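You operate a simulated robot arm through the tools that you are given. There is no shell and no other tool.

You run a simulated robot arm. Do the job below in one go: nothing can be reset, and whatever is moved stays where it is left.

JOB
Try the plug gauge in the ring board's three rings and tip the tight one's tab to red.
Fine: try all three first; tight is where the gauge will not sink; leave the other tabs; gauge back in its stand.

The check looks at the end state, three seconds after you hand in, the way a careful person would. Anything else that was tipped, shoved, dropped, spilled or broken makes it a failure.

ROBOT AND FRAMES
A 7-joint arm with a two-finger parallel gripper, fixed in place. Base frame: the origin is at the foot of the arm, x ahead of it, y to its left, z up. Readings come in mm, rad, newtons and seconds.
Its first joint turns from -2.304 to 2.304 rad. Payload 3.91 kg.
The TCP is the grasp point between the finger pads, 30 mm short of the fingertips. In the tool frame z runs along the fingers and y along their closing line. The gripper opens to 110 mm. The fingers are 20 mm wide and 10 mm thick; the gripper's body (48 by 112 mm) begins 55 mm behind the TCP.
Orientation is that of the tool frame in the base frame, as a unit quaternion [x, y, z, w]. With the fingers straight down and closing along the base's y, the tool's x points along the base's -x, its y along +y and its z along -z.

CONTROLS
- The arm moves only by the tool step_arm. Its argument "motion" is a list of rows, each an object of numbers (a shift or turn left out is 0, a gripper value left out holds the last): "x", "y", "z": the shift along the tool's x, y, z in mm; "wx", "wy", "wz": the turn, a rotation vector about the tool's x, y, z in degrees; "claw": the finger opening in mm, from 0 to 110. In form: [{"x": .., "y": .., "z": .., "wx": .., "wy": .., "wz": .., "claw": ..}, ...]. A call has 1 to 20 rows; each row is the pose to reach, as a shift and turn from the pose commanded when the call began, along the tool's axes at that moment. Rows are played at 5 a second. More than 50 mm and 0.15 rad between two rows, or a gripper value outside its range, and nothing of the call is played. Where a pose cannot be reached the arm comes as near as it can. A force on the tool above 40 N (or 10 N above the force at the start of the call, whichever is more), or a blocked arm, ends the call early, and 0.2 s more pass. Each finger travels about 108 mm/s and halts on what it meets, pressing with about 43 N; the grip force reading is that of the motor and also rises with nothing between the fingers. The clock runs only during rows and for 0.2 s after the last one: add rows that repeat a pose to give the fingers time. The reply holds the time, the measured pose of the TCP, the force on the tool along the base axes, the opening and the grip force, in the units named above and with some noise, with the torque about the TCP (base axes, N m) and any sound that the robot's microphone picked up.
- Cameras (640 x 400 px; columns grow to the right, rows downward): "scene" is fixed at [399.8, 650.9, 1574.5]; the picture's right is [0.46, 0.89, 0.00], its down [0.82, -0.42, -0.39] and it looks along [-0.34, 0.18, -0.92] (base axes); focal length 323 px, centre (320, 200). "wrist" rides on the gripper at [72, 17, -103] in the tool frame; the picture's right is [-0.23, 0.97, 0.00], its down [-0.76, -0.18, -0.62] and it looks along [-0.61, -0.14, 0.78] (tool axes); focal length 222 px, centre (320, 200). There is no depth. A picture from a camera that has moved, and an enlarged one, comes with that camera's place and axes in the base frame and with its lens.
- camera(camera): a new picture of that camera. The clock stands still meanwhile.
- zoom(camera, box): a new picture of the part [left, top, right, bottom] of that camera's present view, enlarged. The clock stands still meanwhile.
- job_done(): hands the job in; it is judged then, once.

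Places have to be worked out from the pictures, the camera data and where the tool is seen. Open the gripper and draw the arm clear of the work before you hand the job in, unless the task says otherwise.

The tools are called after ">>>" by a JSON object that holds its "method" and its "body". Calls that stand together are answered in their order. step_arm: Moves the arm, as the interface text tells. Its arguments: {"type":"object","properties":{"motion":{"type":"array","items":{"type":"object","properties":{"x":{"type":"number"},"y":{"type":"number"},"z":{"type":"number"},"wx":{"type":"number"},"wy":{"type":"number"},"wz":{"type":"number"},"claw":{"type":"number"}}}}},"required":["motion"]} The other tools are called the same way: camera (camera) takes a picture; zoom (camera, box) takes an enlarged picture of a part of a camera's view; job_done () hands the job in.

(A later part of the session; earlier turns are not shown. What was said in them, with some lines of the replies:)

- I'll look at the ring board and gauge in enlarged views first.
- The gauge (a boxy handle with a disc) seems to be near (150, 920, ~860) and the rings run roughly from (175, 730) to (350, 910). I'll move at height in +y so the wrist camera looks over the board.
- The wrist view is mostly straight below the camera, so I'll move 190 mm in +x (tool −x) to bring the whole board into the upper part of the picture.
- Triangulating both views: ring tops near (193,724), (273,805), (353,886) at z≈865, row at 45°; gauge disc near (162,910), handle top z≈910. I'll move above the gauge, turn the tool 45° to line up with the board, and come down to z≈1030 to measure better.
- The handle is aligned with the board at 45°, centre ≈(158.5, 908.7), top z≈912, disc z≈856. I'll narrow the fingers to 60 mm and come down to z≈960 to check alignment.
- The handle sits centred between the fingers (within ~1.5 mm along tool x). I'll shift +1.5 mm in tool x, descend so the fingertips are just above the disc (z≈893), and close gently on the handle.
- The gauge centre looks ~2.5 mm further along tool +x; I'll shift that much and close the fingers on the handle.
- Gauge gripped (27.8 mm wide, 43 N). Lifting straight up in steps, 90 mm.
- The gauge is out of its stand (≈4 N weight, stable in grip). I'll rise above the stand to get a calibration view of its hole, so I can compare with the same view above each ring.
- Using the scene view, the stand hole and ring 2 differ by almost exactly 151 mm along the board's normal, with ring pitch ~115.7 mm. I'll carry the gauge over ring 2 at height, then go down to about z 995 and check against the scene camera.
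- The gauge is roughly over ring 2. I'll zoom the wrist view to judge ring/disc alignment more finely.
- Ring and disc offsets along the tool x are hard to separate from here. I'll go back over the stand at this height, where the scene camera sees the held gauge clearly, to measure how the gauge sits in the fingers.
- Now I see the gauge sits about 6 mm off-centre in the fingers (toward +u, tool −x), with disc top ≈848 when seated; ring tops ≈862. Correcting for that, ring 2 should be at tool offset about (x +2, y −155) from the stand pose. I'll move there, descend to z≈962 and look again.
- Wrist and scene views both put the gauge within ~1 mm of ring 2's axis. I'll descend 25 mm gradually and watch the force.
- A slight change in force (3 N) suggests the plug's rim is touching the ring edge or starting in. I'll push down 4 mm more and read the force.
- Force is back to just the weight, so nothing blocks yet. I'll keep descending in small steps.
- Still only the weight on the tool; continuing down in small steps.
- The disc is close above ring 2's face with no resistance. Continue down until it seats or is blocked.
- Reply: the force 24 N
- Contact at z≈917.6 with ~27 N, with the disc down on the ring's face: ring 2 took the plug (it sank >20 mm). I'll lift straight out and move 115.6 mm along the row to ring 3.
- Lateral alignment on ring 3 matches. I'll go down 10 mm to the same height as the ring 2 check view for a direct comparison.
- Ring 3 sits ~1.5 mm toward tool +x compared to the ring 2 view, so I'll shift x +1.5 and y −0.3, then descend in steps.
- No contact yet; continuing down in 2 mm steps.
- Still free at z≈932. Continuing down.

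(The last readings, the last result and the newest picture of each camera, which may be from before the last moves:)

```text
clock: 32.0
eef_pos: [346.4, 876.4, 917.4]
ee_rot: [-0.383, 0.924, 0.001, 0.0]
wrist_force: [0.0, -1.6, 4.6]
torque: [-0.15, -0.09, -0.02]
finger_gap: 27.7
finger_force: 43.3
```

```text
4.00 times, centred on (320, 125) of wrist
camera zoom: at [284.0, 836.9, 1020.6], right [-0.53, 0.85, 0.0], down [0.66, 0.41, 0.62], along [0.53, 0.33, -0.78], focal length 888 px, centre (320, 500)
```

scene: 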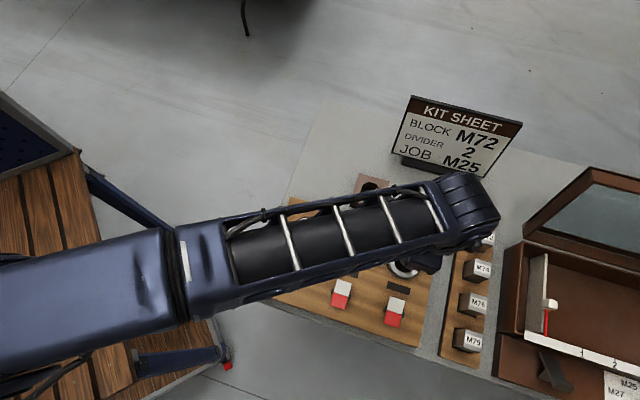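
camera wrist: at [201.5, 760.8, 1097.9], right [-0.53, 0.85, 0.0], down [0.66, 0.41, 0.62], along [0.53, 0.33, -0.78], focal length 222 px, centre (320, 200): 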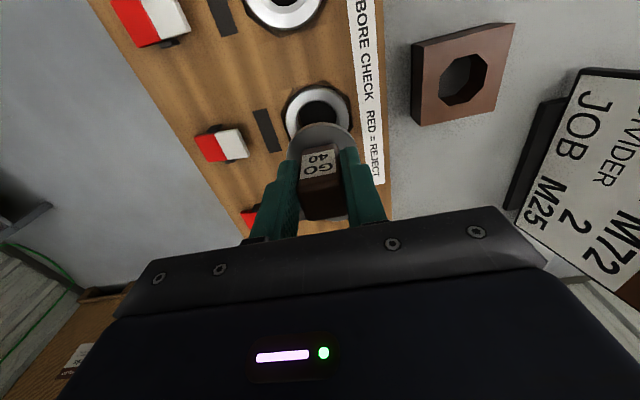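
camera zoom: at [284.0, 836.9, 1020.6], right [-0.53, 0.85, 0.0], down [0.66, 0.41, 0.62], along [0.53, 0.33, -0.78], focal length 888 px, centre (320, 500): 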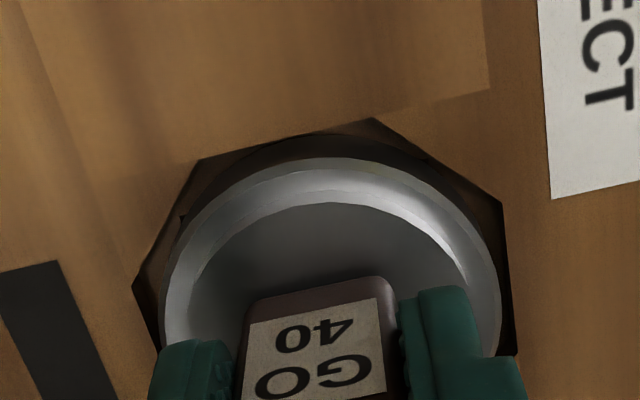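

Ring 3 also took the plug down to the disc (contact only at z≈917.4, same as ring 2). I'll lift straight out and move to ring 1.

>>> {"method": "step_arm", "body": {"motion": [{"z": -6}, {"z": -15}, {"z": -30}, {"z": -45}, {"z": -56}, {"z": -56}]}}

>>> {"method": "step_arm", "body": {"motion": [{"x": 35}, {"x": 75}, {"x": 115}, {"x": 155}, {"x": 195}, {"x": 229}, {"x": 229}, {"x": 229, "z": 10}, {"x": 229, "z": 10}, {"x": 229, "z": 10}]}}

>>> {"method": "zoom", "body": {"camera": "wrist", "box": [270, 75, 370, 155]}}

>>> {"method": "camera", "body": {"camera": "wrist"}}

>>> {"method": "zoom", "body": {"camera": "scene", "box": [276, 200, 336, 248]}}

```text
clock: 33.4
eef_pos: [347.1, 876.6, 972.7]
ee_rot: [-0.383, 0.924, 0.0, 0.0]
wrist_force: [0.2, 0.3, -3.0]
torque: [-0.03, 0.01, 0.0]
finger_gap: 28.0
finger_force: 43.0
```

```text
clock: 35.6
eef_pos: [184.1, 714.1, 963.8]
ee_rot: [-0.382, 0.924, 0.0, 0.001]
wrist_force: [-0.3, -0.5, -3.1]
torque: [-0.01, 0.05, 0.02]
finger_gap: 27.8
finger_force: 42.7
```

```text
5.00 times, centred on (320, 115) of wrist
camera zoom: at [122.7, 675.5, 1067.4], right [-0.53, 0.85, 0.0], down [0.66, 0.41, 0.62], along [0.53, 0.33, -0.78], focal length 1111 px, centre (320, 625)
```

zoom: 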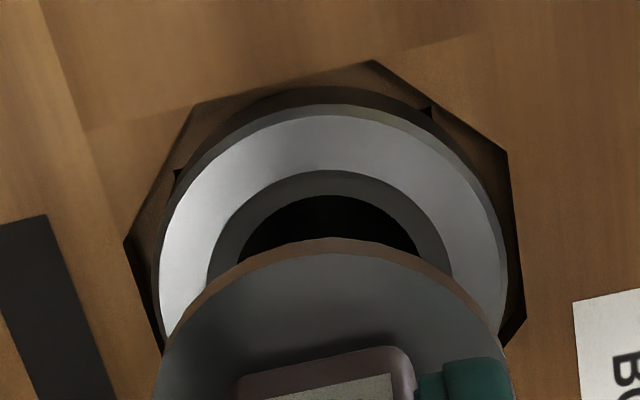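

```text
taken
camera wrist: at [122.7, 675.5, 1067.4], right [-0.53, 0.85, 0.0], down [0.66, 0.41, 0.62], along [0.53, 0.33, -0.78], focal length 222 px, centre (320, 200)
```

wrist: 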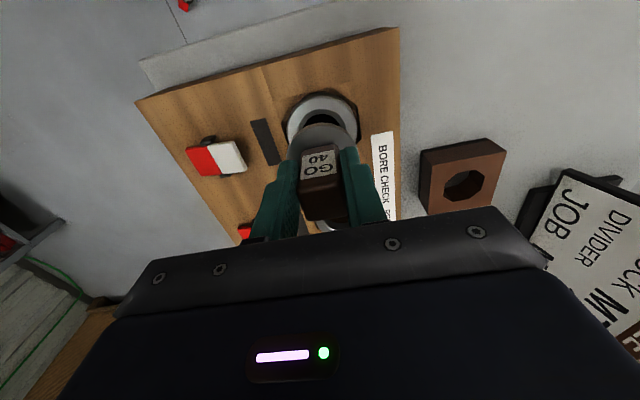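

```text
8.33 times, centred on (306, 224) of scene
camera zoom: at [399.8, 650.9, 1574.5], right [0.46, 0.89, 0.0], down [0.82, -0.42, -0.39], along [-0.34, 0.18, -0.92], focal length 2693 px, centre (437, 0)
```

zoom: 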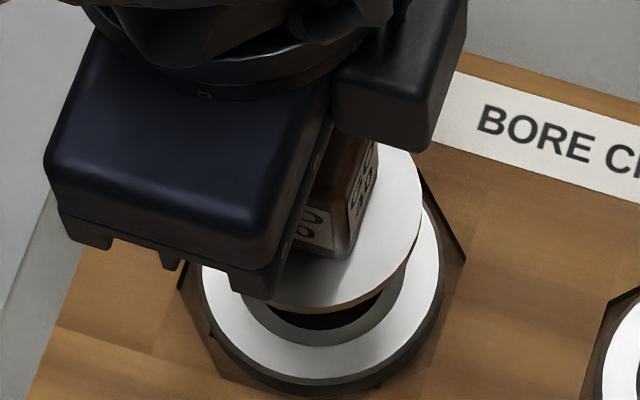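

The octagon vertices show ring 1 is ~2.3 mm toward tool +x and ~1.5 mm toward +y versus the reference. I'll correct and re-check.

>>> {"method": "step_arm", "body": {"motion": [{"x": 1.2, "y": 0.8}, {"x": 2.3, "y": 1.5}, {"x": 2.3, "y": 1.5}, {"x": 2.3, "y": 1.5}]}}

>>> {"method": "zoom", "body": {"camera": "wrist", "box": [270, 75, 370, 155]}}

```text
clock: 36.6
eef_pos: [182.5, 715.1, 962.8]
ee_rot: [-0.383, 0.924, 0.0, 0.0]
wrist_force: [0.5, 0.5, -4.1]
torque: [-0.04, 0.01, -0.01]
finger_gap: 27.5
finger_force: 43.2
```

```text
5.00 times, centred on (320, 115) of wrist
camera zoom: at [119.6, 674.7, 1066.4], right [-0.53, 0.85, 0.0], down [0.66, 0.41, 0.62], along [0.53, 0.33, -0.78], focal length 1111 px, centre (320, 625)
```

zoom: 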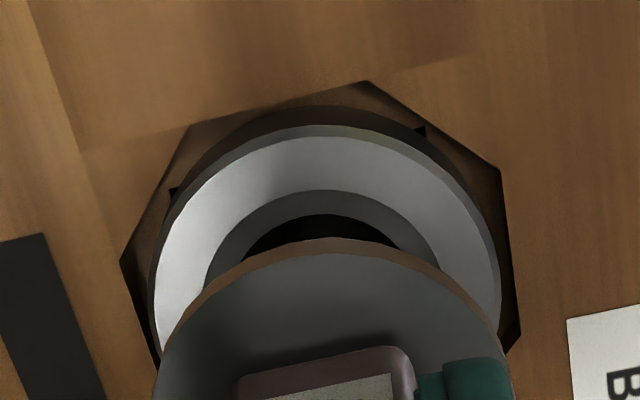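

Slightly overshot (+6 px down); shift x back by 0.8 and descend in steps on ring 1.

>>> {"method": "step_arm", "body": {"motion": [{"x": -0.8}, {"x": -0.8, "z": 5}, {"x": -0.8, "z": 10}, {"x": -0.8, "z": 15}, {"x": -0.8, "z": 18}, {"x": -0.8, "z": 20}, {"x": -0.8, "z": 22}, {"x": -0.8, "z": 22}]}}

>>> {"method": "zoom", "body": {"camera": "wrist", "box": [260, 75, 380, 175]}}

>>> {"method": "zoom", "body": {"camera": "scene", "box": [276, 200, 336, 248]}}

```text
clock: 38.4
eef_pos: [183.3, 714.1, 942.1]
ee_rot: [-0.383, 0.924, 0.001, 0.001]
wrist_force: [9.2, -2.7, 18.2]
torque: [-0.04, -0.59, -0.14]
finger_gap: 27.7
finger_force: 42.9
```

```text
4.00 times, centred on (320, 125) of wrist
camera zoom: at [120.8, 675.0, 1045.7], right [-0.53, 0.85, 0.0], down [0.66, 0.41, 0.62], along [0.53, 0.33, -0.78], focal length 888 px, centre (320, 500)
```

zoom: 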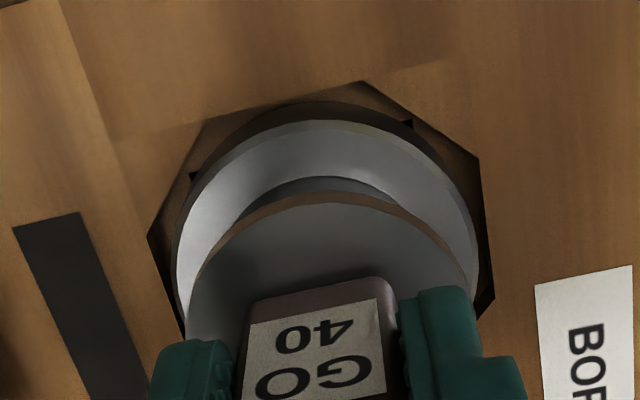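

```text
8.33 times, centred on (306, 224) of scene
camera zoom: at [399.8, 650.9, 1574.5], right [0.46, 0.89, 0.0], down [0.82, -0.42, -0.39], along [-0.34, 0.18, -0.92], focal length 2693 px, centre (437, 0)
```

zoom: 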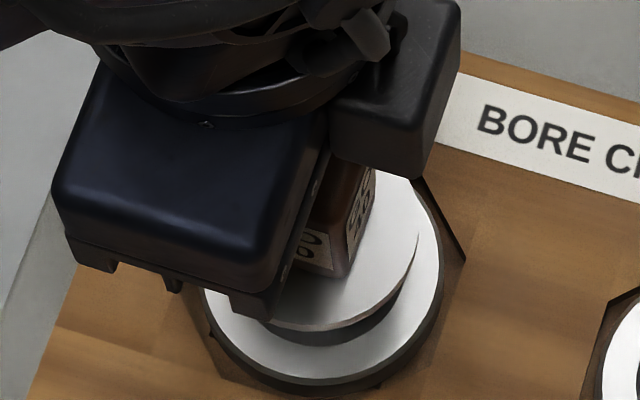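

Contact at z≈942 with a sideways push (+n, +u), so the plug is bearing on ring 1's chamfer, possibly off-centre. To be fair to this ring I'll raise 4 mm, shift in the pushed direction, and try again.

>>> {"method": "step_arm", "body": {"motion": [{"z": -4}, {"x": -0.6, "y": -1.0, "z": -4}, {"x": -0.6, "y": -1.0, "z": -2}, {"x": -0.6, "y": -1.0, "z": 0}, {"x": -0.6, "y": -1.0, "z": 1}, {"x": -0.6, "y": -1.0, "z": 1}]}}

```text
clock: 39.8
eef_pos: [183.0, 714.3, 941.8]
ee_rot: [-0.383, 0.924, 0.001, 0.0]
wrist_force: [-2.8, -11.3, 21.8]
torque: [-0.41, 0.0, 0.01]
finger_gap: 27.7
finger_force: 43.1
```

Now the push is −u and still +n; contact is at the same height. Adjusting again: x back to the middle, further along +n.

>>> {"method": "step_arm", "body": {"motion": [{"z": -4}, {"x": 0.5, "y": -0.8, "z": -4}, {"x": 0.5, "y": -0.8, "z": -2}, {"x": 0.5, "y": -0.8, "z": 0}, {"x": 0.5, "y": -0.8, "z": 0}]}}

>>> {"method": "step_arm", "body": {"motion": [{"z": 1}, {"z": 2}, {"z": 2}]}}

>>> {"method": "zoom", "body": {"camera": "wrist", "box": [260, 75, 380, 175]}}

```text
clock: 41.0
eef_pos: [182.4, 713.5, 940.9]
ee_rot: [-0.383, 0.924, 0.001, 0.0]
wrist_force: [-2.0, -1.8, 10.6]
torque: [-0.03, 0.07, -0.01]
finger_gap: 27.8
finger_force: 43.2
```

```text
clock: 41.8
eef_pos: [182.3, 713.9, 941.1]
ee_rot: [-0.383, 0.924, 0.001, 0.001]
wrist_force: [-1.4, 0.5, 35.4]
torque: [0.26, -0.25, -0.01]
finger_gap: 27.4
finger_force: 43.0
```

```text
4.00 times, centred on (320, 125) of wrist
camera zoom: at [120.4, 673.7, 1043.1], right [-0.53, 0.85, 0.0], down [0.66, 0.41, 0.62], along [0.53, 0.33, -0.78], focal length 888 px, centre (320, 500)
```

zoom: 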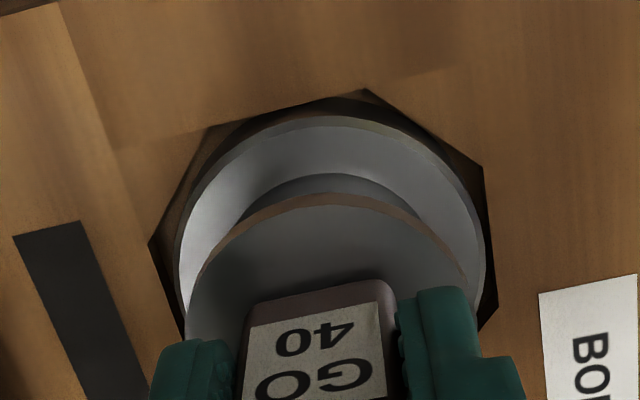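

With no sideways force left, ring 1 carries 35 N at z≈941 without sinking, while rings 2 and 3 went down to 917: ring 1 is the tight one. I'll lift out and carry the gauge back over its stand (exact reverse of my commanded offsets).

>>> {"method": "step_arm", "body": {"motion": [{"z": -8}, {"z": -25}, {"z": -45}, {"z": -66}, {"x": -20, "y": 28, "z": -66}, {"x": -44, "y": 58, "z": -66}, {"x": -68, "y": 90, "z": -66}, {"x": -92, "y": 122, "z": -66}, {"x": -118.3, "y": 155.9, "z": -66}, {"x": -118.3, "y": 155.9, "z": -66}, {"x": -118.3, "y": 155.9, "z": -66}]}}

>>> {"method": "zoom", "body": {"camera": "wrist", "box": [240, 60, 400, 160]}}

>>> {"method": "zoom", "body": {"camera": "scene", "box": [335, 145, 405, 215]}}

>>> {"method": "zoom", "body": {"camera": "scene", "box": [270, 250, 320, 300]}}

```text
clock: 44.2
eef_pos: [155.8, 906.7, 1003.9]
ee_rot: [-0.382, 0.924, 0.0, -0.001]
wrist_force: [0.5, 0.3, -3.9]
torque: [-0.02, 0.05, -0.04]
finger_gap: 28.0
finger_force: 43.1
```

```text
4.00 times, centred on (320, 110) of wrist
camera zoom: at [94.1, 867.4, 1107.4], right [-0.53, 0.85, 0.0], down [0.66, 0.41, 0.62], along [0.53, 0.33, -0.78], focal length 888 px, centre (320, 560)
```

zoom: 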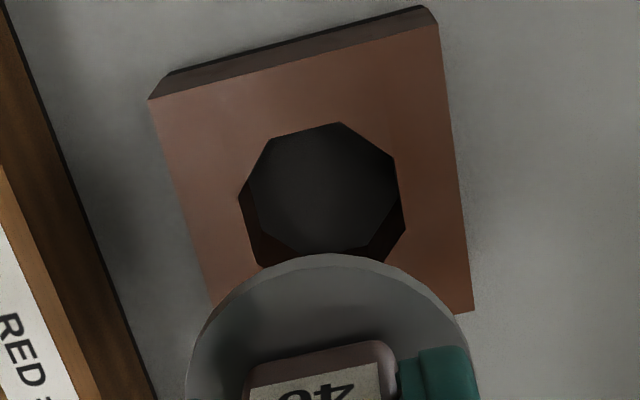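

```text
5.71 times, centred on (370, 180) of scene
camera zoom: at [399.8, 650.9, 1574.5], right [0.46, 0.89, 0.0], down [0.82, -0.42, -0.39], along [-0.34, 0.18, -0.92], focal length 1847 px, centre (34, 314)
```

zoom: 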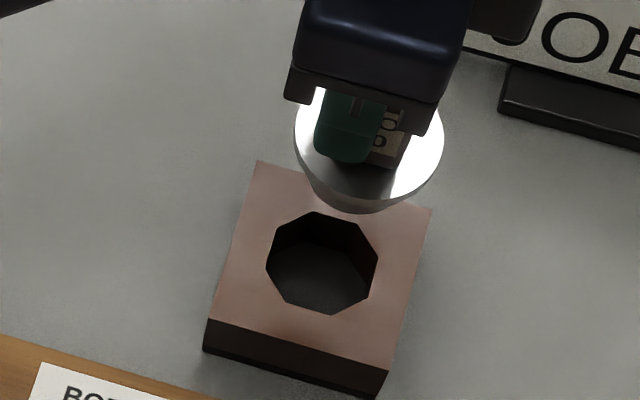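

```text
8.00 times, centred on (295, 275) of scene
camera zoom: at [399.8, 650.9, 1574.5], right [0.46, 0.89, 0.0], down [0.82, -0.42, -0.39], along [-0.34, 0.18, -0.92], focal length 2586 px, centre (520, -400)
```

zoom: 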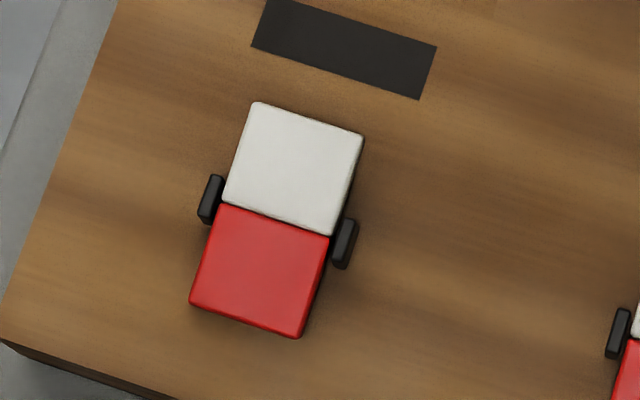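

Back over the stand with the hole lined up as before. Descending along the original line: first to z≈930, then slowly.

>>> {"method": "step_arm", "body": {"motion": [{"z": 25}, {"z": 50}, {"z": 65}, {"z": 75}, {"z": 80}, {"z": 84}, {"z": 88}, {"z": 92}, {"z": 92}]}}

>>> {"method": "zoom", "body": {"camera": "scene", "box": [335, 155, 405, 215]}}

>>> {"method": "zoom", "body": {"camera": "wrist", "box": [240, 60, 400, 160]}}

```text
clock: 46.2
eef_pos: [156.1, 906.6, 911.4]
ee_rot: [-0.383, 0.924, 0.0, 0.0]
wrist_force: [-0.6, -0.4, -3.1]
torque: [0.01, -0.01, -0.04]
finger_gap: 27.8
finger_force: 42.7
```

```text
6.67 times, centred on (370, 185) of scene
camera zoom: at [399.8, 650.9, 1574.5], right [0.46, 0.89, 0.0], down [0.82, -0.42, -0.39], along [-0.34, 0.18, -0.92], focal length 2155 px, centre (-13, 300)
```

zoom: 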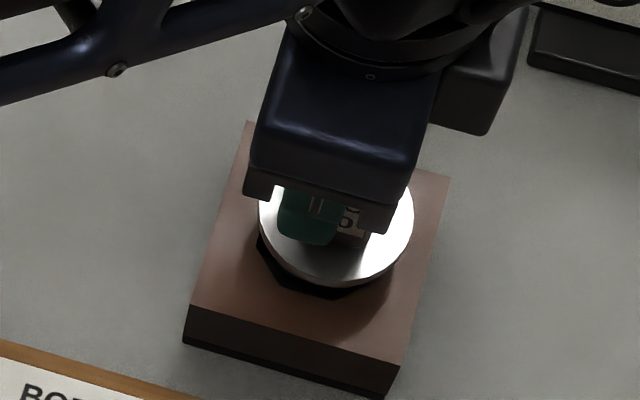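

```text
4.00 times, centred on (320, 110) of wrist
camera zoom: at [94.4, 867.8, 1015.2], right [-0.53, 0.85, 0.0], down [0.66, 0.41, 0.62], along [0.53, 0.33, -0.78], focal length 888 px, centre (320, 560)
```

zoom: 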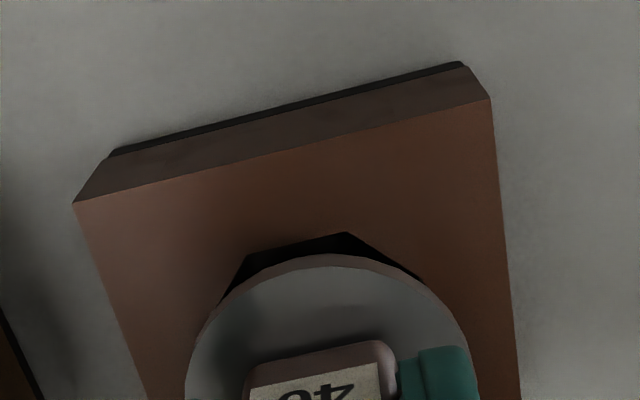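

The plug is inside the stand hole with no contact force (z 911). Lowering the last 18 mm slowly.

>>> {"method": "step_arm", "body": {"motion": [{"z": 4}, {"z": 8}, {"z": 11}, {"z": 13}, {"z": 15}, {"z": 16}, {"z": 16}]}}

>>> {"method": "zoom", "body": {"camera": "wrist", "box": [240, 60, 400, 160]}}

```text
clock: 47.8
eef_pos: [155.5, 907.4, 895.4]
ee_rot: [-0.383, 0.924, 0.0, -0.001]
wrist_force: [-0.5, 1.3, -4.2]
torque: [-0.03, -0.01, -0.03]
finger_gap: 27.9
finger_force: 42.9
```

```text
4.00 times, centred on (320, 110) of wrist
camera zoom: at [94.1, 867.8, 998.7], right [-0.53, 0.85, 0.0], down [0.66, 0.41, 0.62], along [0.53, 0.33, -0.78], focal length 888 px, centre (320, 560)
```

zoom: 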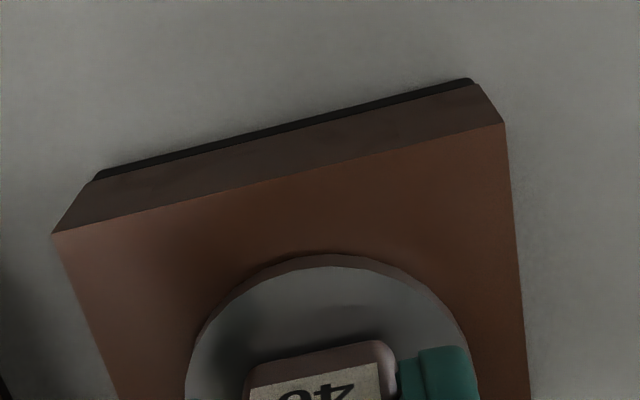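

Almost seated; lowering a little further until the weight is taken by the stand.

>>> {"method": "step_arm", "body": {"motion": [{"z": 1}, {"z": 2}, {"z": 2.5}, {"z": 2.5}]}}

```text
clock: 48.8
eef_pos: [155.4, 908.6, 892.1]
ee_rot: [-0.384, 0.924, 0.0, 0.0]
wrist_force: [-0.4, 1.3, -1.8]
torque: [-0.05, 0.01, 0.01]
finger_gap: 27.8
finger_force: 43.3
```

The stand is starting to take the weight. One more mm, then open the fingers to 50 mm.

>>> {"method": "step_arm", "body": {"motion": [{"z": 0.8}, {"z": 0.8}, {"z": 0.8, "claw": 36}, {"z": 0.8, "claw": 50}, {"z": 0.8, "claw": 50}]}}

>>> {"method": "zoom", "body": {"camera": "wrist", "box": [220, 60, 420, 220]}}

```text
clock: 50.0
eef_pos: [155.5, 907.1, 894.3]
ee_rot: [-0.382, 0.924, 0.0, 0.0]
wrist_force: [0.4, -0.1, 0.0]
torque: [0.0, -0.02, 0.02]
finger_gap: 50.2
finger_force: 0.1
```

```text
2.50 times, centred on (320, 140) of wrist
camera zoom: at [94.3, 867.5, 996.0], right [-0.53, 0.85, 0.0], down [0.66, 0.41, 0.62], along [0.53, 0.33, -0.78], focal length 555 px, centre (320, 350)
```

zoom: 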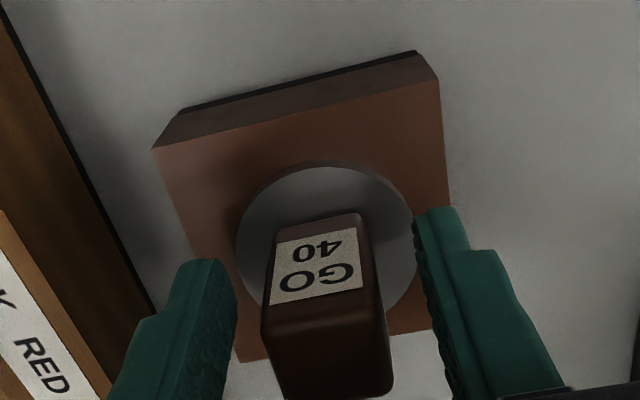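

Gauge released and standing upright in the stand. Rising straight up clear of it.

>>> {"method": "step_arm", "body": {"motion": [{"z": -10}, {"z": -30}, {"z": -60}, {"z": -95}, {"z": -130}, {"z": -130}]}}

>>> {"method": "zoom", "body": {"camera": "scene", "box": [335, 155, 405, 215]}}

>>> {"method": "zoom", "body": {"camera": "wrist", "box": [220, 40, 420, 180]}}

```text
clock: 51.4
eef_pos: [155.1, 908.3, 1024.1]
ee_rot: [-0.383, 0.924, 0.0, 0.0]
wrist_force: [-0.5, 0.2, 0.3]
torque: [-0.03, 0.0, -0.05]
finger_gap: 50.3
finger_force: 0.0
```

```text
6.67 times, centred on (370, 185) of scene
camera zoom: at [399.8, 650.9, 1574.5], right [0.46, 0.89, 0.0], down [0.82, -0.42, -0.39], along [-0.34, 0.18, -0.92], focal length 2155 px, centre (-13, 300)
```

zoom: 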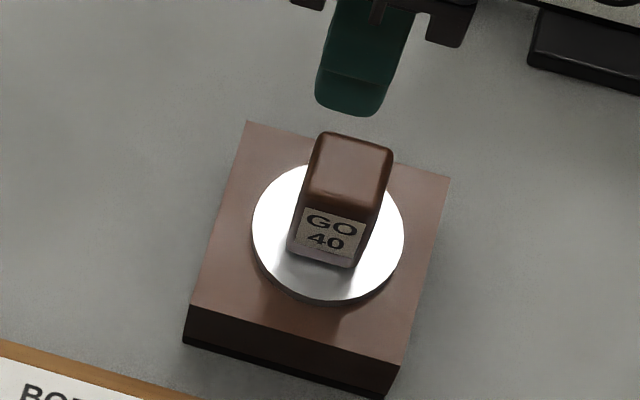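

```text
2.86 times, centred on (320, 110) of wrist
camera zoom: at [92.6, 868.8, 1128.2], right [-0.53, 0.85, 0.0], down [0.66, 0.41, 0.62], along [0.53, 0.33, -0.78], focal length 635 px, centre (320, 457)
```

zoom: 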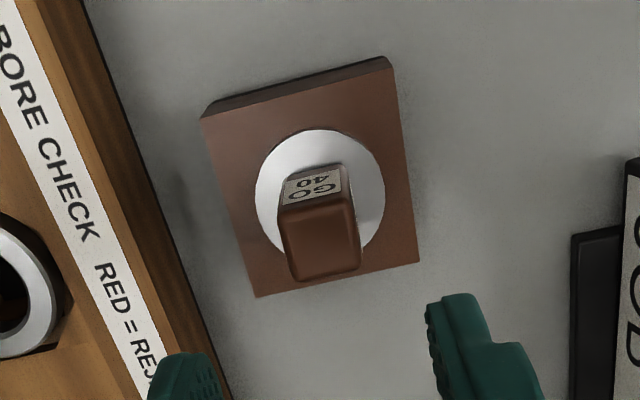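

Gauge is back in its stand where it was. Now to tab 1 (near (262, 640)): I'll move above it at the same height and inspect how the tab is tilted.

>>> {"method": "step_arm", "body": {"motion": [{"x": 14, "y": -33}, {"x": 28, "y": -66}, {"x": 43, "y": -99}, {"x": 57, "y": -132}, {"x": 71, "y": -165}, {"x": 85, "y": -198}, {"x": 100, "y": -231}, {"x": 114, "y": -264}, {"x": 114, "y": -264}, {"x": 114, "y": -264}]}}

>>> {"method": "camera", "body": {"camera": "wrist"}}

>>> {"method": "zoom", "body": {"camera": "wrist", "box": [240, 60, 400, 160]}}

>>> {"method": "zoom", "body": {"camera": "scene", "box": [260, 245, 420, 345]}}

```text
clock: 53.6
eef_pos: [263.1, 641.1, 1021.8]
ee_rot: [-0.383, 0.924, 0.001, 0.0]
wrist_force: [-0.4, 0.6, 1.1]
torque: [0.03, 0.01, 0.04]
finger_gap: 50.2
finger_force: 0.1
```

```text
taken
camera wrist: at [200.9, 601.8, 1124.9], right [-0.53, 0.85, 0.0], down [0.66, 0.41, 0.62], along [0.53, 0.33, -0.78], focal length 222 px, centre (320, 200)
```

wrist: 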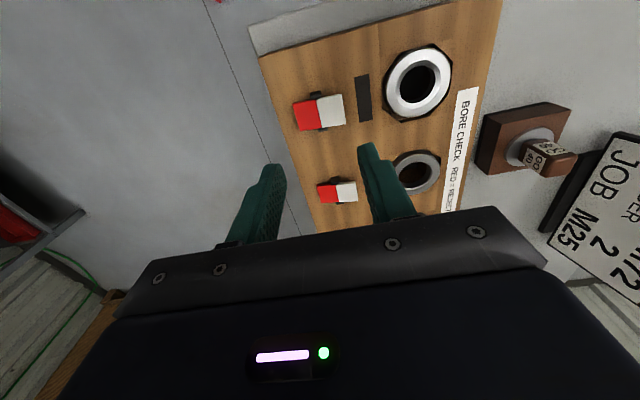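

```text
4.00 times, centred on (320, 110) of wrist
camera zoom: at [200.9, 601.8, 1124.9], right [-0.53, 0.85, 0.0], down [0.66, 0.41, 0.62], along [0.53, 0.33, -0.78], focal length 888 px, centre (320, 560)
```

zoom: 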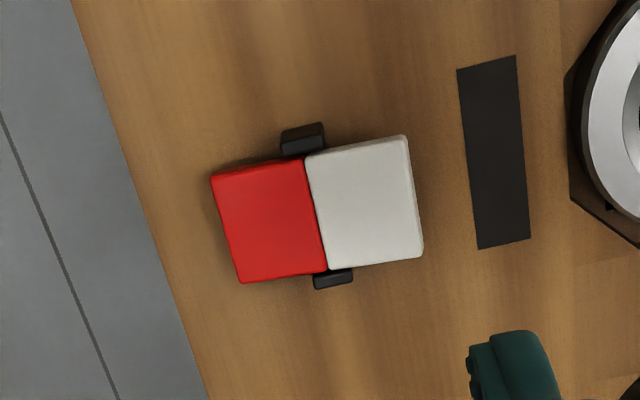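

```text
4.00 times, centred on (340, 295) of scene
camera zoom: at [399.8, 650.9, 1574.5], right [0.46, 0.89, 0.0], down [0.82, -0.42, -0.39], along [-0.34, 0.18, -0.92], focal length 1293 px, centre (240, -180)
```

zoom: 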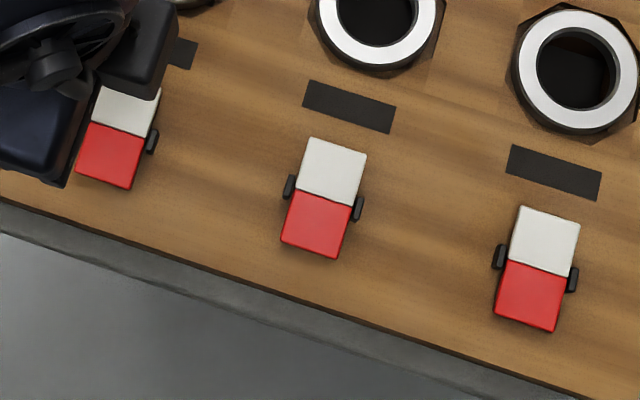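

The tab is a two-colour rocker with a middle pivot. I need its tilt: I'll zoom into the oblique views of the tabs.

>>> {"method": "zoom", "body": {"camera": "wrist", "box": [305, 165, 369, 205]}}

>>> {"method": "zoom", "body": {"camera": "wrist", "box": [280, 82, 360, 132]}}

>>> {"method": "zoom", "body": {"camera": "scene", "box": [325, 275, 357, 311]}}

```text
10.00 times, centred on (337, 185) of wrist
camera zoom: at [200.9, 601.8, 1124.9], right [-0.53, 0.85, 0.0], down [0.66, 0.41, 0.62], along [0.53, 0.33, -0.78], focal length 2221 px, centre (150, 350)
```

zoom: 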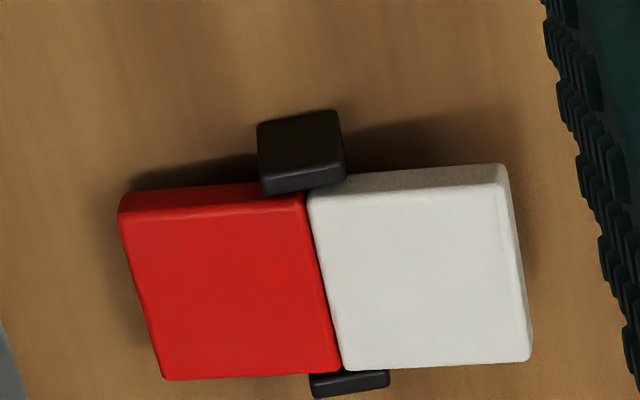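

```text
8.00 times, centred on (320, 107) of wrist
camera zoom: at [200.9, 601.8, 1124.9], right [-0.53, 0.85, 0.0], down [0.66, 0.41, 0.62], along [0.53, 0.33, -0.78], focal length 1777 px, centre (320, 944)
```

zoom: 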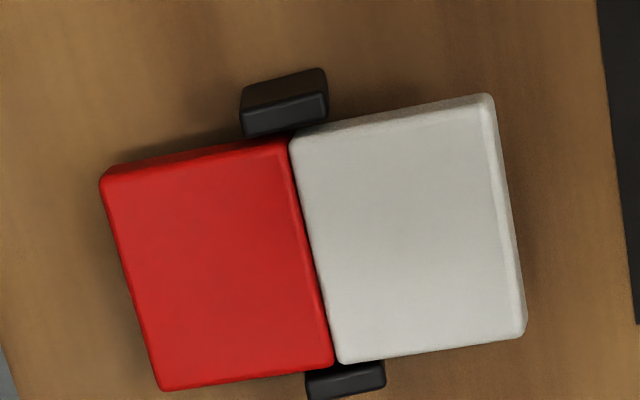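

```text
11.11 times, centred on (341, 293) of scene
camera zoom: at [399.8, 650.9, 1574.5], right [0.46, 0.89, 0.0], down [0.82, -0.42, -0.39], along [-0.34, 0.18, -0.92], focal length 3591 px, centre (87, -833)
```

zoom: 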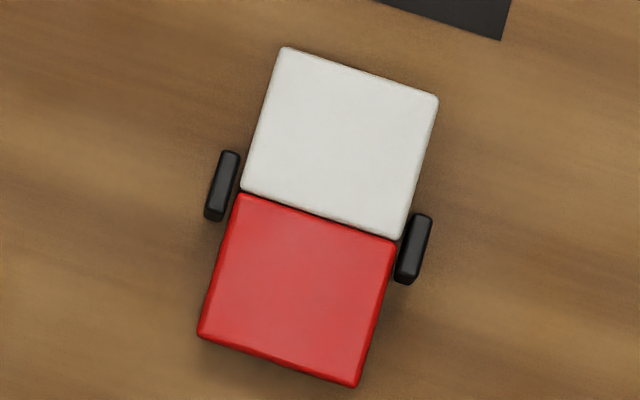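

The white end is raised and the red end is down, on all three tabs. To tip tab 1 to red I press the white half's outer end. I'll close the fingers, move over that spot (≈17 mm from the pivot) and come down to z≈937.

>>> {"method": "step_arm", "body": {"motion": [{"x": -4, "y": 15, "claw": 25}, {"x": -4, "y": 15, "z": 25, "claw": 0}, {"x": -4, "y": 15, "z": 50, "claw": 0}, {"x": -4, "y": 15, "z": 70, "claw": 0}, {"x": -4, "y": 15, "z": 85, "claw": 0}, {"x": -4, "y": 15, "z": 85, "claw": 0}, {"x": -4, "y": 15, "z": 85, "claw": 0}]}}

>>> {"method": "zoom", "body": {"camera": "wrist", "box": [240, 80, 400, 200]}}

>>> {"method": "zoom", "body": {"camera": "scene", "box": [260, 240, 340, 300]}}

```text
clock: 55.2
eef_pos: [255.3, 655.2, 938.7]
ee_rot: [-0.383, 0.924, 0.0, 0.0]
wrist_force: [-0.3, 0.4, -0.4]
torque: [0.01, 0.01, 0.02]
finger_gap: 0.1
finger_force: 38.1
```

```text
3.33 times, centred on (320, 140) of wrist
camera zoom: at [194.2, 615.1, 1041.6], right [-0.53, 0.85, 0.0], down [0.66, 0.41, 0.62], along [0.53, 0.33, -0.78], focal length 740 px, centre (320, 400)
```

zoom: 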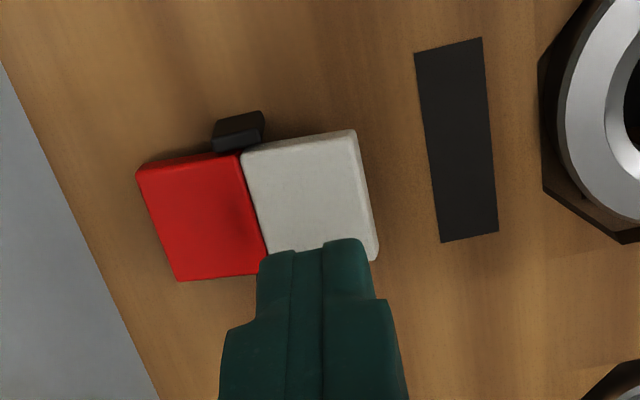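

```text
6.67 times, centred on (300, 270) of scene
camera zoom: at [399.8, 650.9, 1574.5], right [0.46, 0.89, 0.0], down [0.82, -0.42, -0.39], along [-0.34, 0.18, -0.92], focal length 2155 px, centre (453, -267)
```

zoom: 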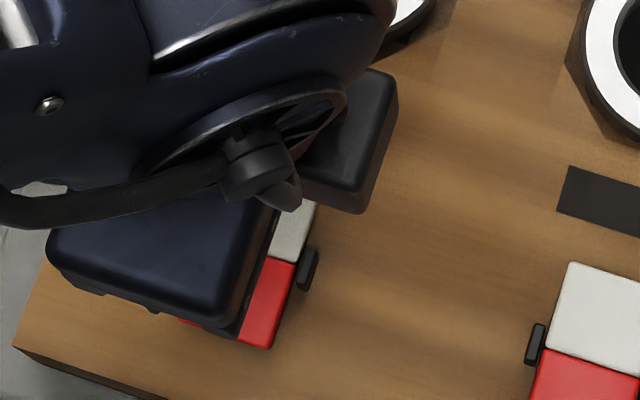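

The fingertips are right above the white half, slightly toward its outer end. Descending step by step with force checks.

>>> {"method": "step_arm", "body": {"motion": [{"z": 6}, {"z": 12}, {"z": 18}, {"z": 24}, {"z": 28}, {"z": 30}, {"z": 30}]}}

>>> {"method": "zoom", "body": {"camera": "wrist", "box": [240, 80, 400, 200]}}

```text
clock: 56.8
eef_pos: [254.1, 653.2, 908.3]
ee_rot: [-0.382, 0.924, 0.001, 0.0]
wrist_force: [0.3, -0.6, -0.7]
torque: [-0.01, 0.0, 0.01]
finger_gap: 0.0
finger_force: 37.9
```

```text
3.33 times, centred on (320, 140) of wrist
camera zoom: at [192.6, 613.4, 1011.1], right [-0.53, 0.85, 0.0], down [0.66, 0.41, 0.62], along [0.53, 0.33, -0.78], focal length 740 px, centre (320, 400)
```

zoom: 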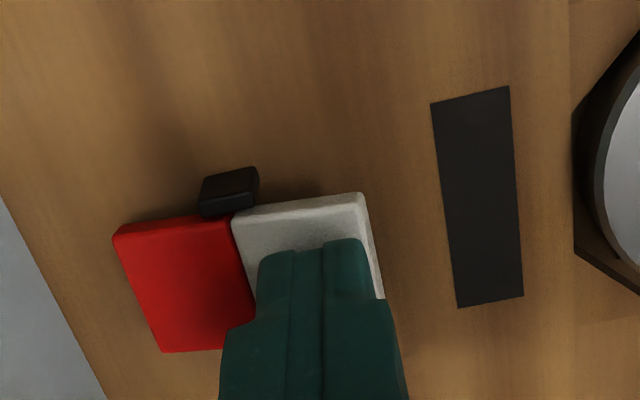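

No contact yet at z 908. Going further in 2 mm steps.

>>> {"method": "step_arm", "body": {"motion": [{"z": 2}, {"z": 4}, {"z": 6}, {"z": 8}, {"z": 8}]}}

>>> {"method": "zoom", "body": {"camera": "wrist", "box": [240, 80, 400, 200]}}

```text
clock: 58.0
eef_pos: [254.5, 652.5, 899.1]
ee_rot: [-0.383, 0.924, 0.0, 0.0]
wrist_force: [-0.1, 0.2, -1.0]
torque: [0.02, 0.01, 0.01]
finger_gap: 0.0
finger_force: 38.1
```

```text
3.33 times, centred on (320, 140) of wrist
camera zoom: at [192.9, 613.5, 1002.8], right [-0.53, 0.85, 0.0], down [0.66, 0.41, 0.62], along [0.53, 0.33, -0.78], focal length 740 px, centre (320, 400)
```

zoom: 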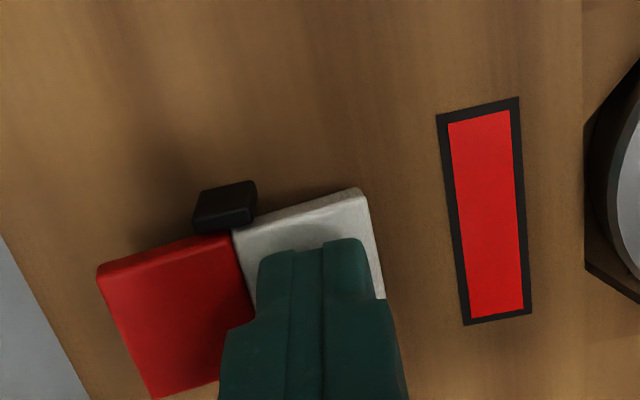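

The tab moved (red end up) and the indicator strip for ring 1 turned red. I'll press a little further to make sure it reaches its stop.

>>> {"method": "step_arm", "body": {"motion": [{"z": 1.5}, {"z": 3}, {"z": 4}, {"z": 4}]}}

>>> {"method": "zoom", "body": {"camera": "wrist", "box": [240, 80, 400, 200]}}

```text
clock: 58.8
eef_pos: [255.3, 654.6, 898.1]
ee_rot: [-0.383, 0.924, 0.002, 0.002]
wrist_force: [-3.1, -8.3, 13.4]
torque: [-0.36, 0.01, -0.04]
finger_gap: 0.0
finger_force: 37.9
stopped in row 3: the force on the tool passed its limit at 44 N (the readings are from after the stop); the commanded pose is now the measured one
```

```text
3.33 times, centred on (320, 140) of wrist
camera zoom: at [192.6, 613.9, 1002.0], right [-0.53, 0.85, 0.0], down [0.66, 0.41, 0.63], along [0.53, 0.33, -0.78], focal length 740 px, centre (320, 400)
```

zoom: 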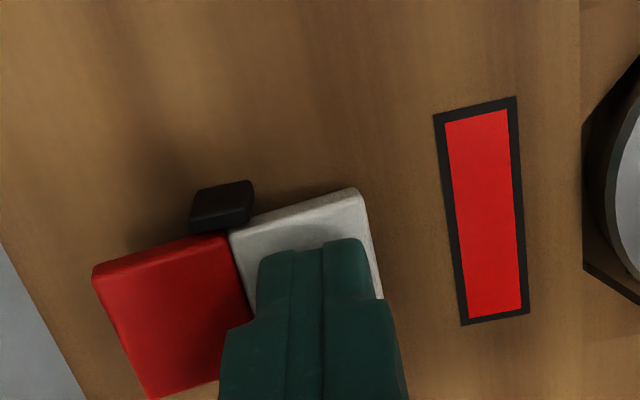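

The tab is at its end stop (force limit reached). I'll lift straight up and clear.

>>> {"method": "step_arm", "body": {"motion": [{"z": -5}, {"z": -20}, {"z": -45}, {"z": -80}, {"z": -120}, {"z": -150}, {"z": -150}]}}

>>> {"method": "camera", "body": {"camera": "wrist"}}

>>> {"method": "zoom", "body": {"camera": "wrist", "box": [240, 60, 400, 160]}}

```text
clock: 60.4
eef_pos: [254.2, 651.9, 1047.5]
ee_rot: [-0.383, 0.924, 0.002, 0.0]
wrist_force: [0.5, 0.2, 0.7]
torque: [0.01, -0.02, 0.01]
finger_gap: 0.0
finger_force: 37.9
```

```text
taken
camera wrist: at [192.1, 613.2, 1151.0], right [-0.53, 0.85, 0.0], down [0.66, 0.41, 0.62], along [0.53, 0.33, -0.78], focal length 222 px, centre (320, 200)
```

wrist: 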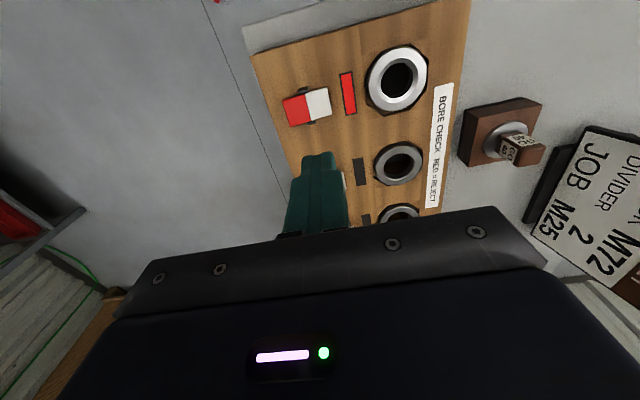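

```text
4.00 times, centred on (320, 110) of wrist
camera zoom: at [192.1, 613.2, 1151.0], right [-0.53, 0.85, 0.0], down [0.66, 0.41, 0.62], along [0.53, 0.33, -0.78], focal length 888 px, centre (320, 560)
```

zoom: 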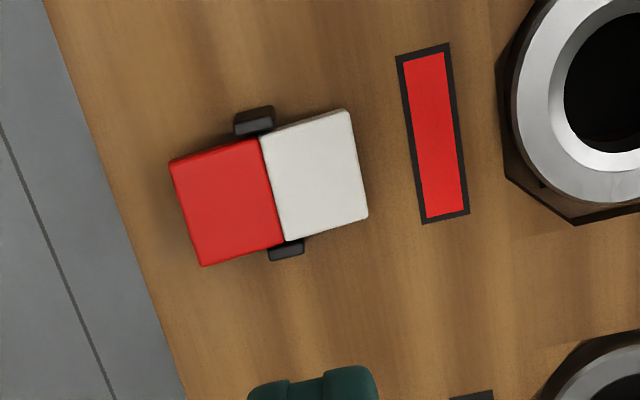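

Tab 1 stays tipped with its strip red. I'll open the gripper and draw the arm back and up, then check the whole scene.

>>> {"method": "step_arm", "body": {"motion": [{"z": -20, "claw": 0}, {"x": 20, "y": 20, "z": -40, "claw": 30}, {"x": 40, "y": 40, "z": -60, "claw": 60}, {"x": 65, "y": 65, "z": -70, "claw": 90}, {"x": 90, "y": 90, "z": -80, "claw": 110}, {"x": 110, "y": 115, "z": -80, "claw": 110}, {"x": 120, "y": 145, "z": -80, "claw": 110}, {"x": 120, "y": 170, "z": -80, "claw": 110}, {"x": 120, "y": 170, "z": -80, "claw": 110}]}}

>>> {"method": "camera", "body": {"camera": "scene"}}

>>> {"method": "zoom", "body": {"camera": "scene", "box": [240, 160, 450, 350]}}

```text
clock: 62.4
eef_pos: [48.6, 689.6, 1128.1]
ee_rot: [-0.383, 0.924, 0.001, 0.0]
wrist_force: [-0.1, -0.1, -0.6]
torque: [-0.05, -0.01, 0.0]
finger_gap: 110.0
finger_force: 0.0
```

```text
taken
```

scene: 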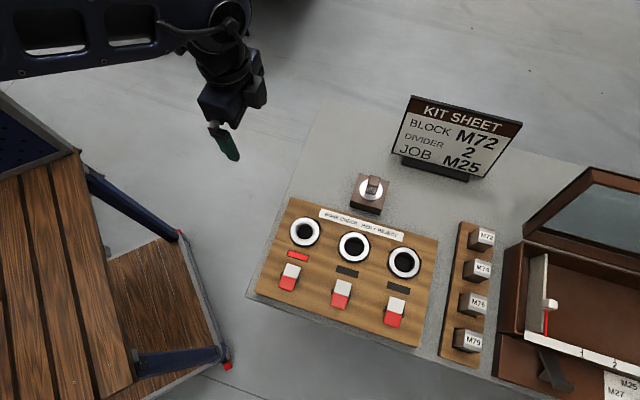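

```text
2.11 times, centred on (345, 255) of scene
camera zoom: at [399.8, 650.9, 1574.5], right [0.46, 0.89, 0.0], down [0.82, -0.42, -0.39], along [-0.34, 0.18, -0.92], focal length 680 px, centre (267, 84)
```

zoom: 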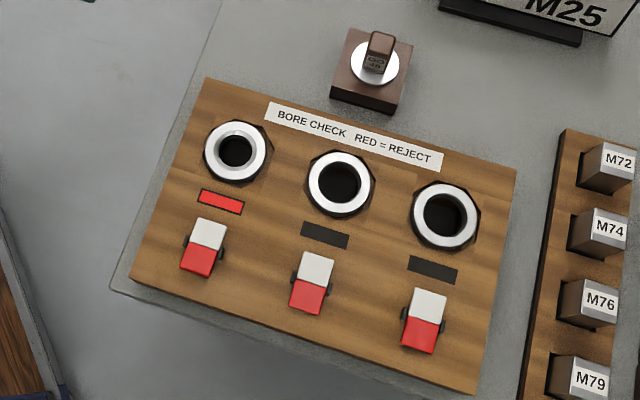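

Everything looks in place; ring 1 seems slightly different from before, so I'll compare in a close view.

>>> {"method": "zoom", "body": {"camera": "scene", "box": [280, 205, 380, 267]}}

>>> {"method": "zoom", "body": {"camera": "scene", "box": [350, 225, 450, 287]}}

>>> {"method": "zoom", "body": {"camera": "scene", "box": [330, 160, 410, 220]}}

>>> {"method": "zoom", "body": {"camera": "scene", "box": [260, 240, 430, 340]}}

```text
6.40 times, centred on (330, 236) of scene
camera zoom: at [399.8, 650.9, 1574.5], right [0.46, 0.89, 0.0], down [0.82, -0.42, -0.39], along [-0.34, 0.18, -0.92], focal length 2068 px, centre (256, -30)
```

zoom: 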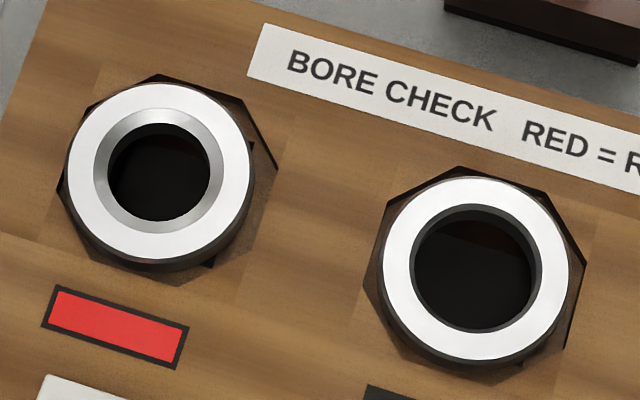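

```text
6.40 times, centred on (400, 256) of scene
camera zoom: at [399.8, 650.9, 1574.5], right [0.46, 0.89, 0.0], down [0.82, -0.42, -0.39], along [-0.34, 0.18, -0.92], focal length 2068 px, centre (-192, -158)
```

zoom: 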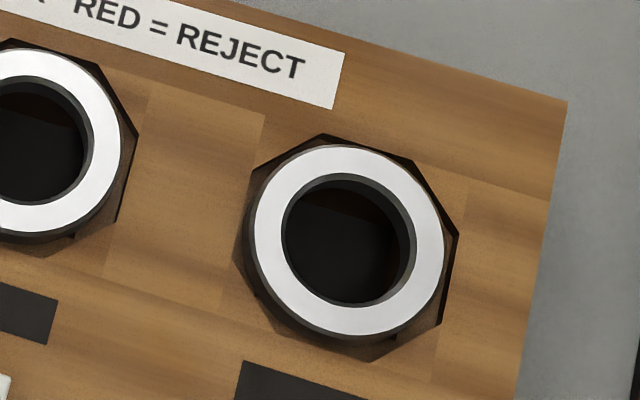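

```text
6.67 times, centred on (370, 190) of scene
camera zoom: at [399.8, 650.9, 1574.5], right [0.46, 0.89, 0.0], down [0.82, -0.42, -0.39], along [-0.34, 0.18, -0.92], focal length 2155 px, centre (-13, 267)
```

zoom: 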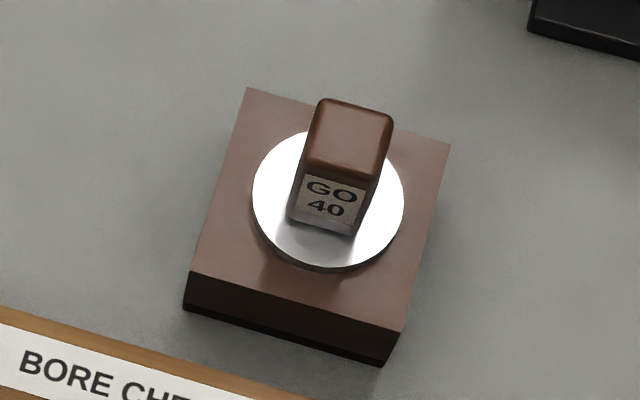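

```text
3.76 times, centred on (345, 290) of scene
camera zoom: at [399.8, 650.9, 1574.5], right [0.46, 0.89, 0.0], down [0.82, -0.42, -0.39], along [-0.34, 0.18, -0.92], focal length 1217 px, centre (226, -139)
```

zoom: 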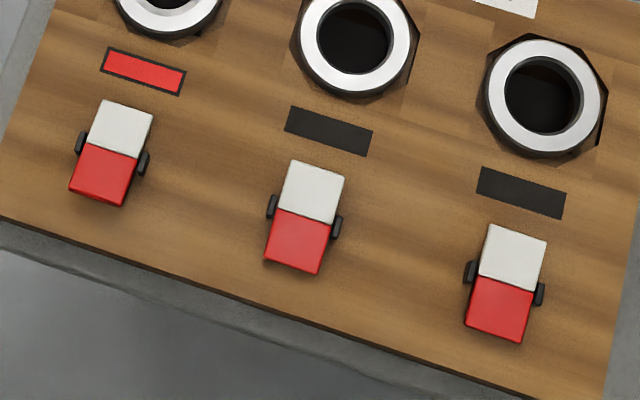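

I tried all three rings: the gauge sank fully in rings 2 and 3, but ring 1 held it at the mouth. Tab 1 is tipped with its strip red, and tabs 2 and 3 are untouched. The gauge is upright in its stand, and the arm is clear with the gripper open. Ring 1 sits about 3 mm over in its loose pocket, moved by the trial. Handing in.

>>> {"method": "job_done", "body": {}}

```text
The job is handed in.
```

I tried the gauge in all three rings, found ring 1 to be the tight one, and tipped its tab to red. I've handed the job in, but the check hasn't reported a result.

- **Ring 1 (nearest the arm):** the gauge stopped at the mouth and stayed there under about 35 N. With the gauge lined up so nothing pushed it sideways, it still would not sink.
- **Rings 2 and 3:** the gauge sank until its disc met the ring face, about 24 mm lower than where it stopped in ring 1.
- **Tabs:** pressing the raised white end of tab 1 tipped it to its stop. Its strip turned red and stayed red after I lifted off. Tabs 2 and 3 were left alone and their strips are still dark.
- **Gauge:** it is back upright in its stand, within about 2 mm of where it started.

The rings sit loose in their pockets. Ring 1 ended up roughly 3 mm over from where it began, moved when I tried the gauge in it. Rings 2 and 3 shifted by 1 mm or less. The final pictures show nothing else moved.
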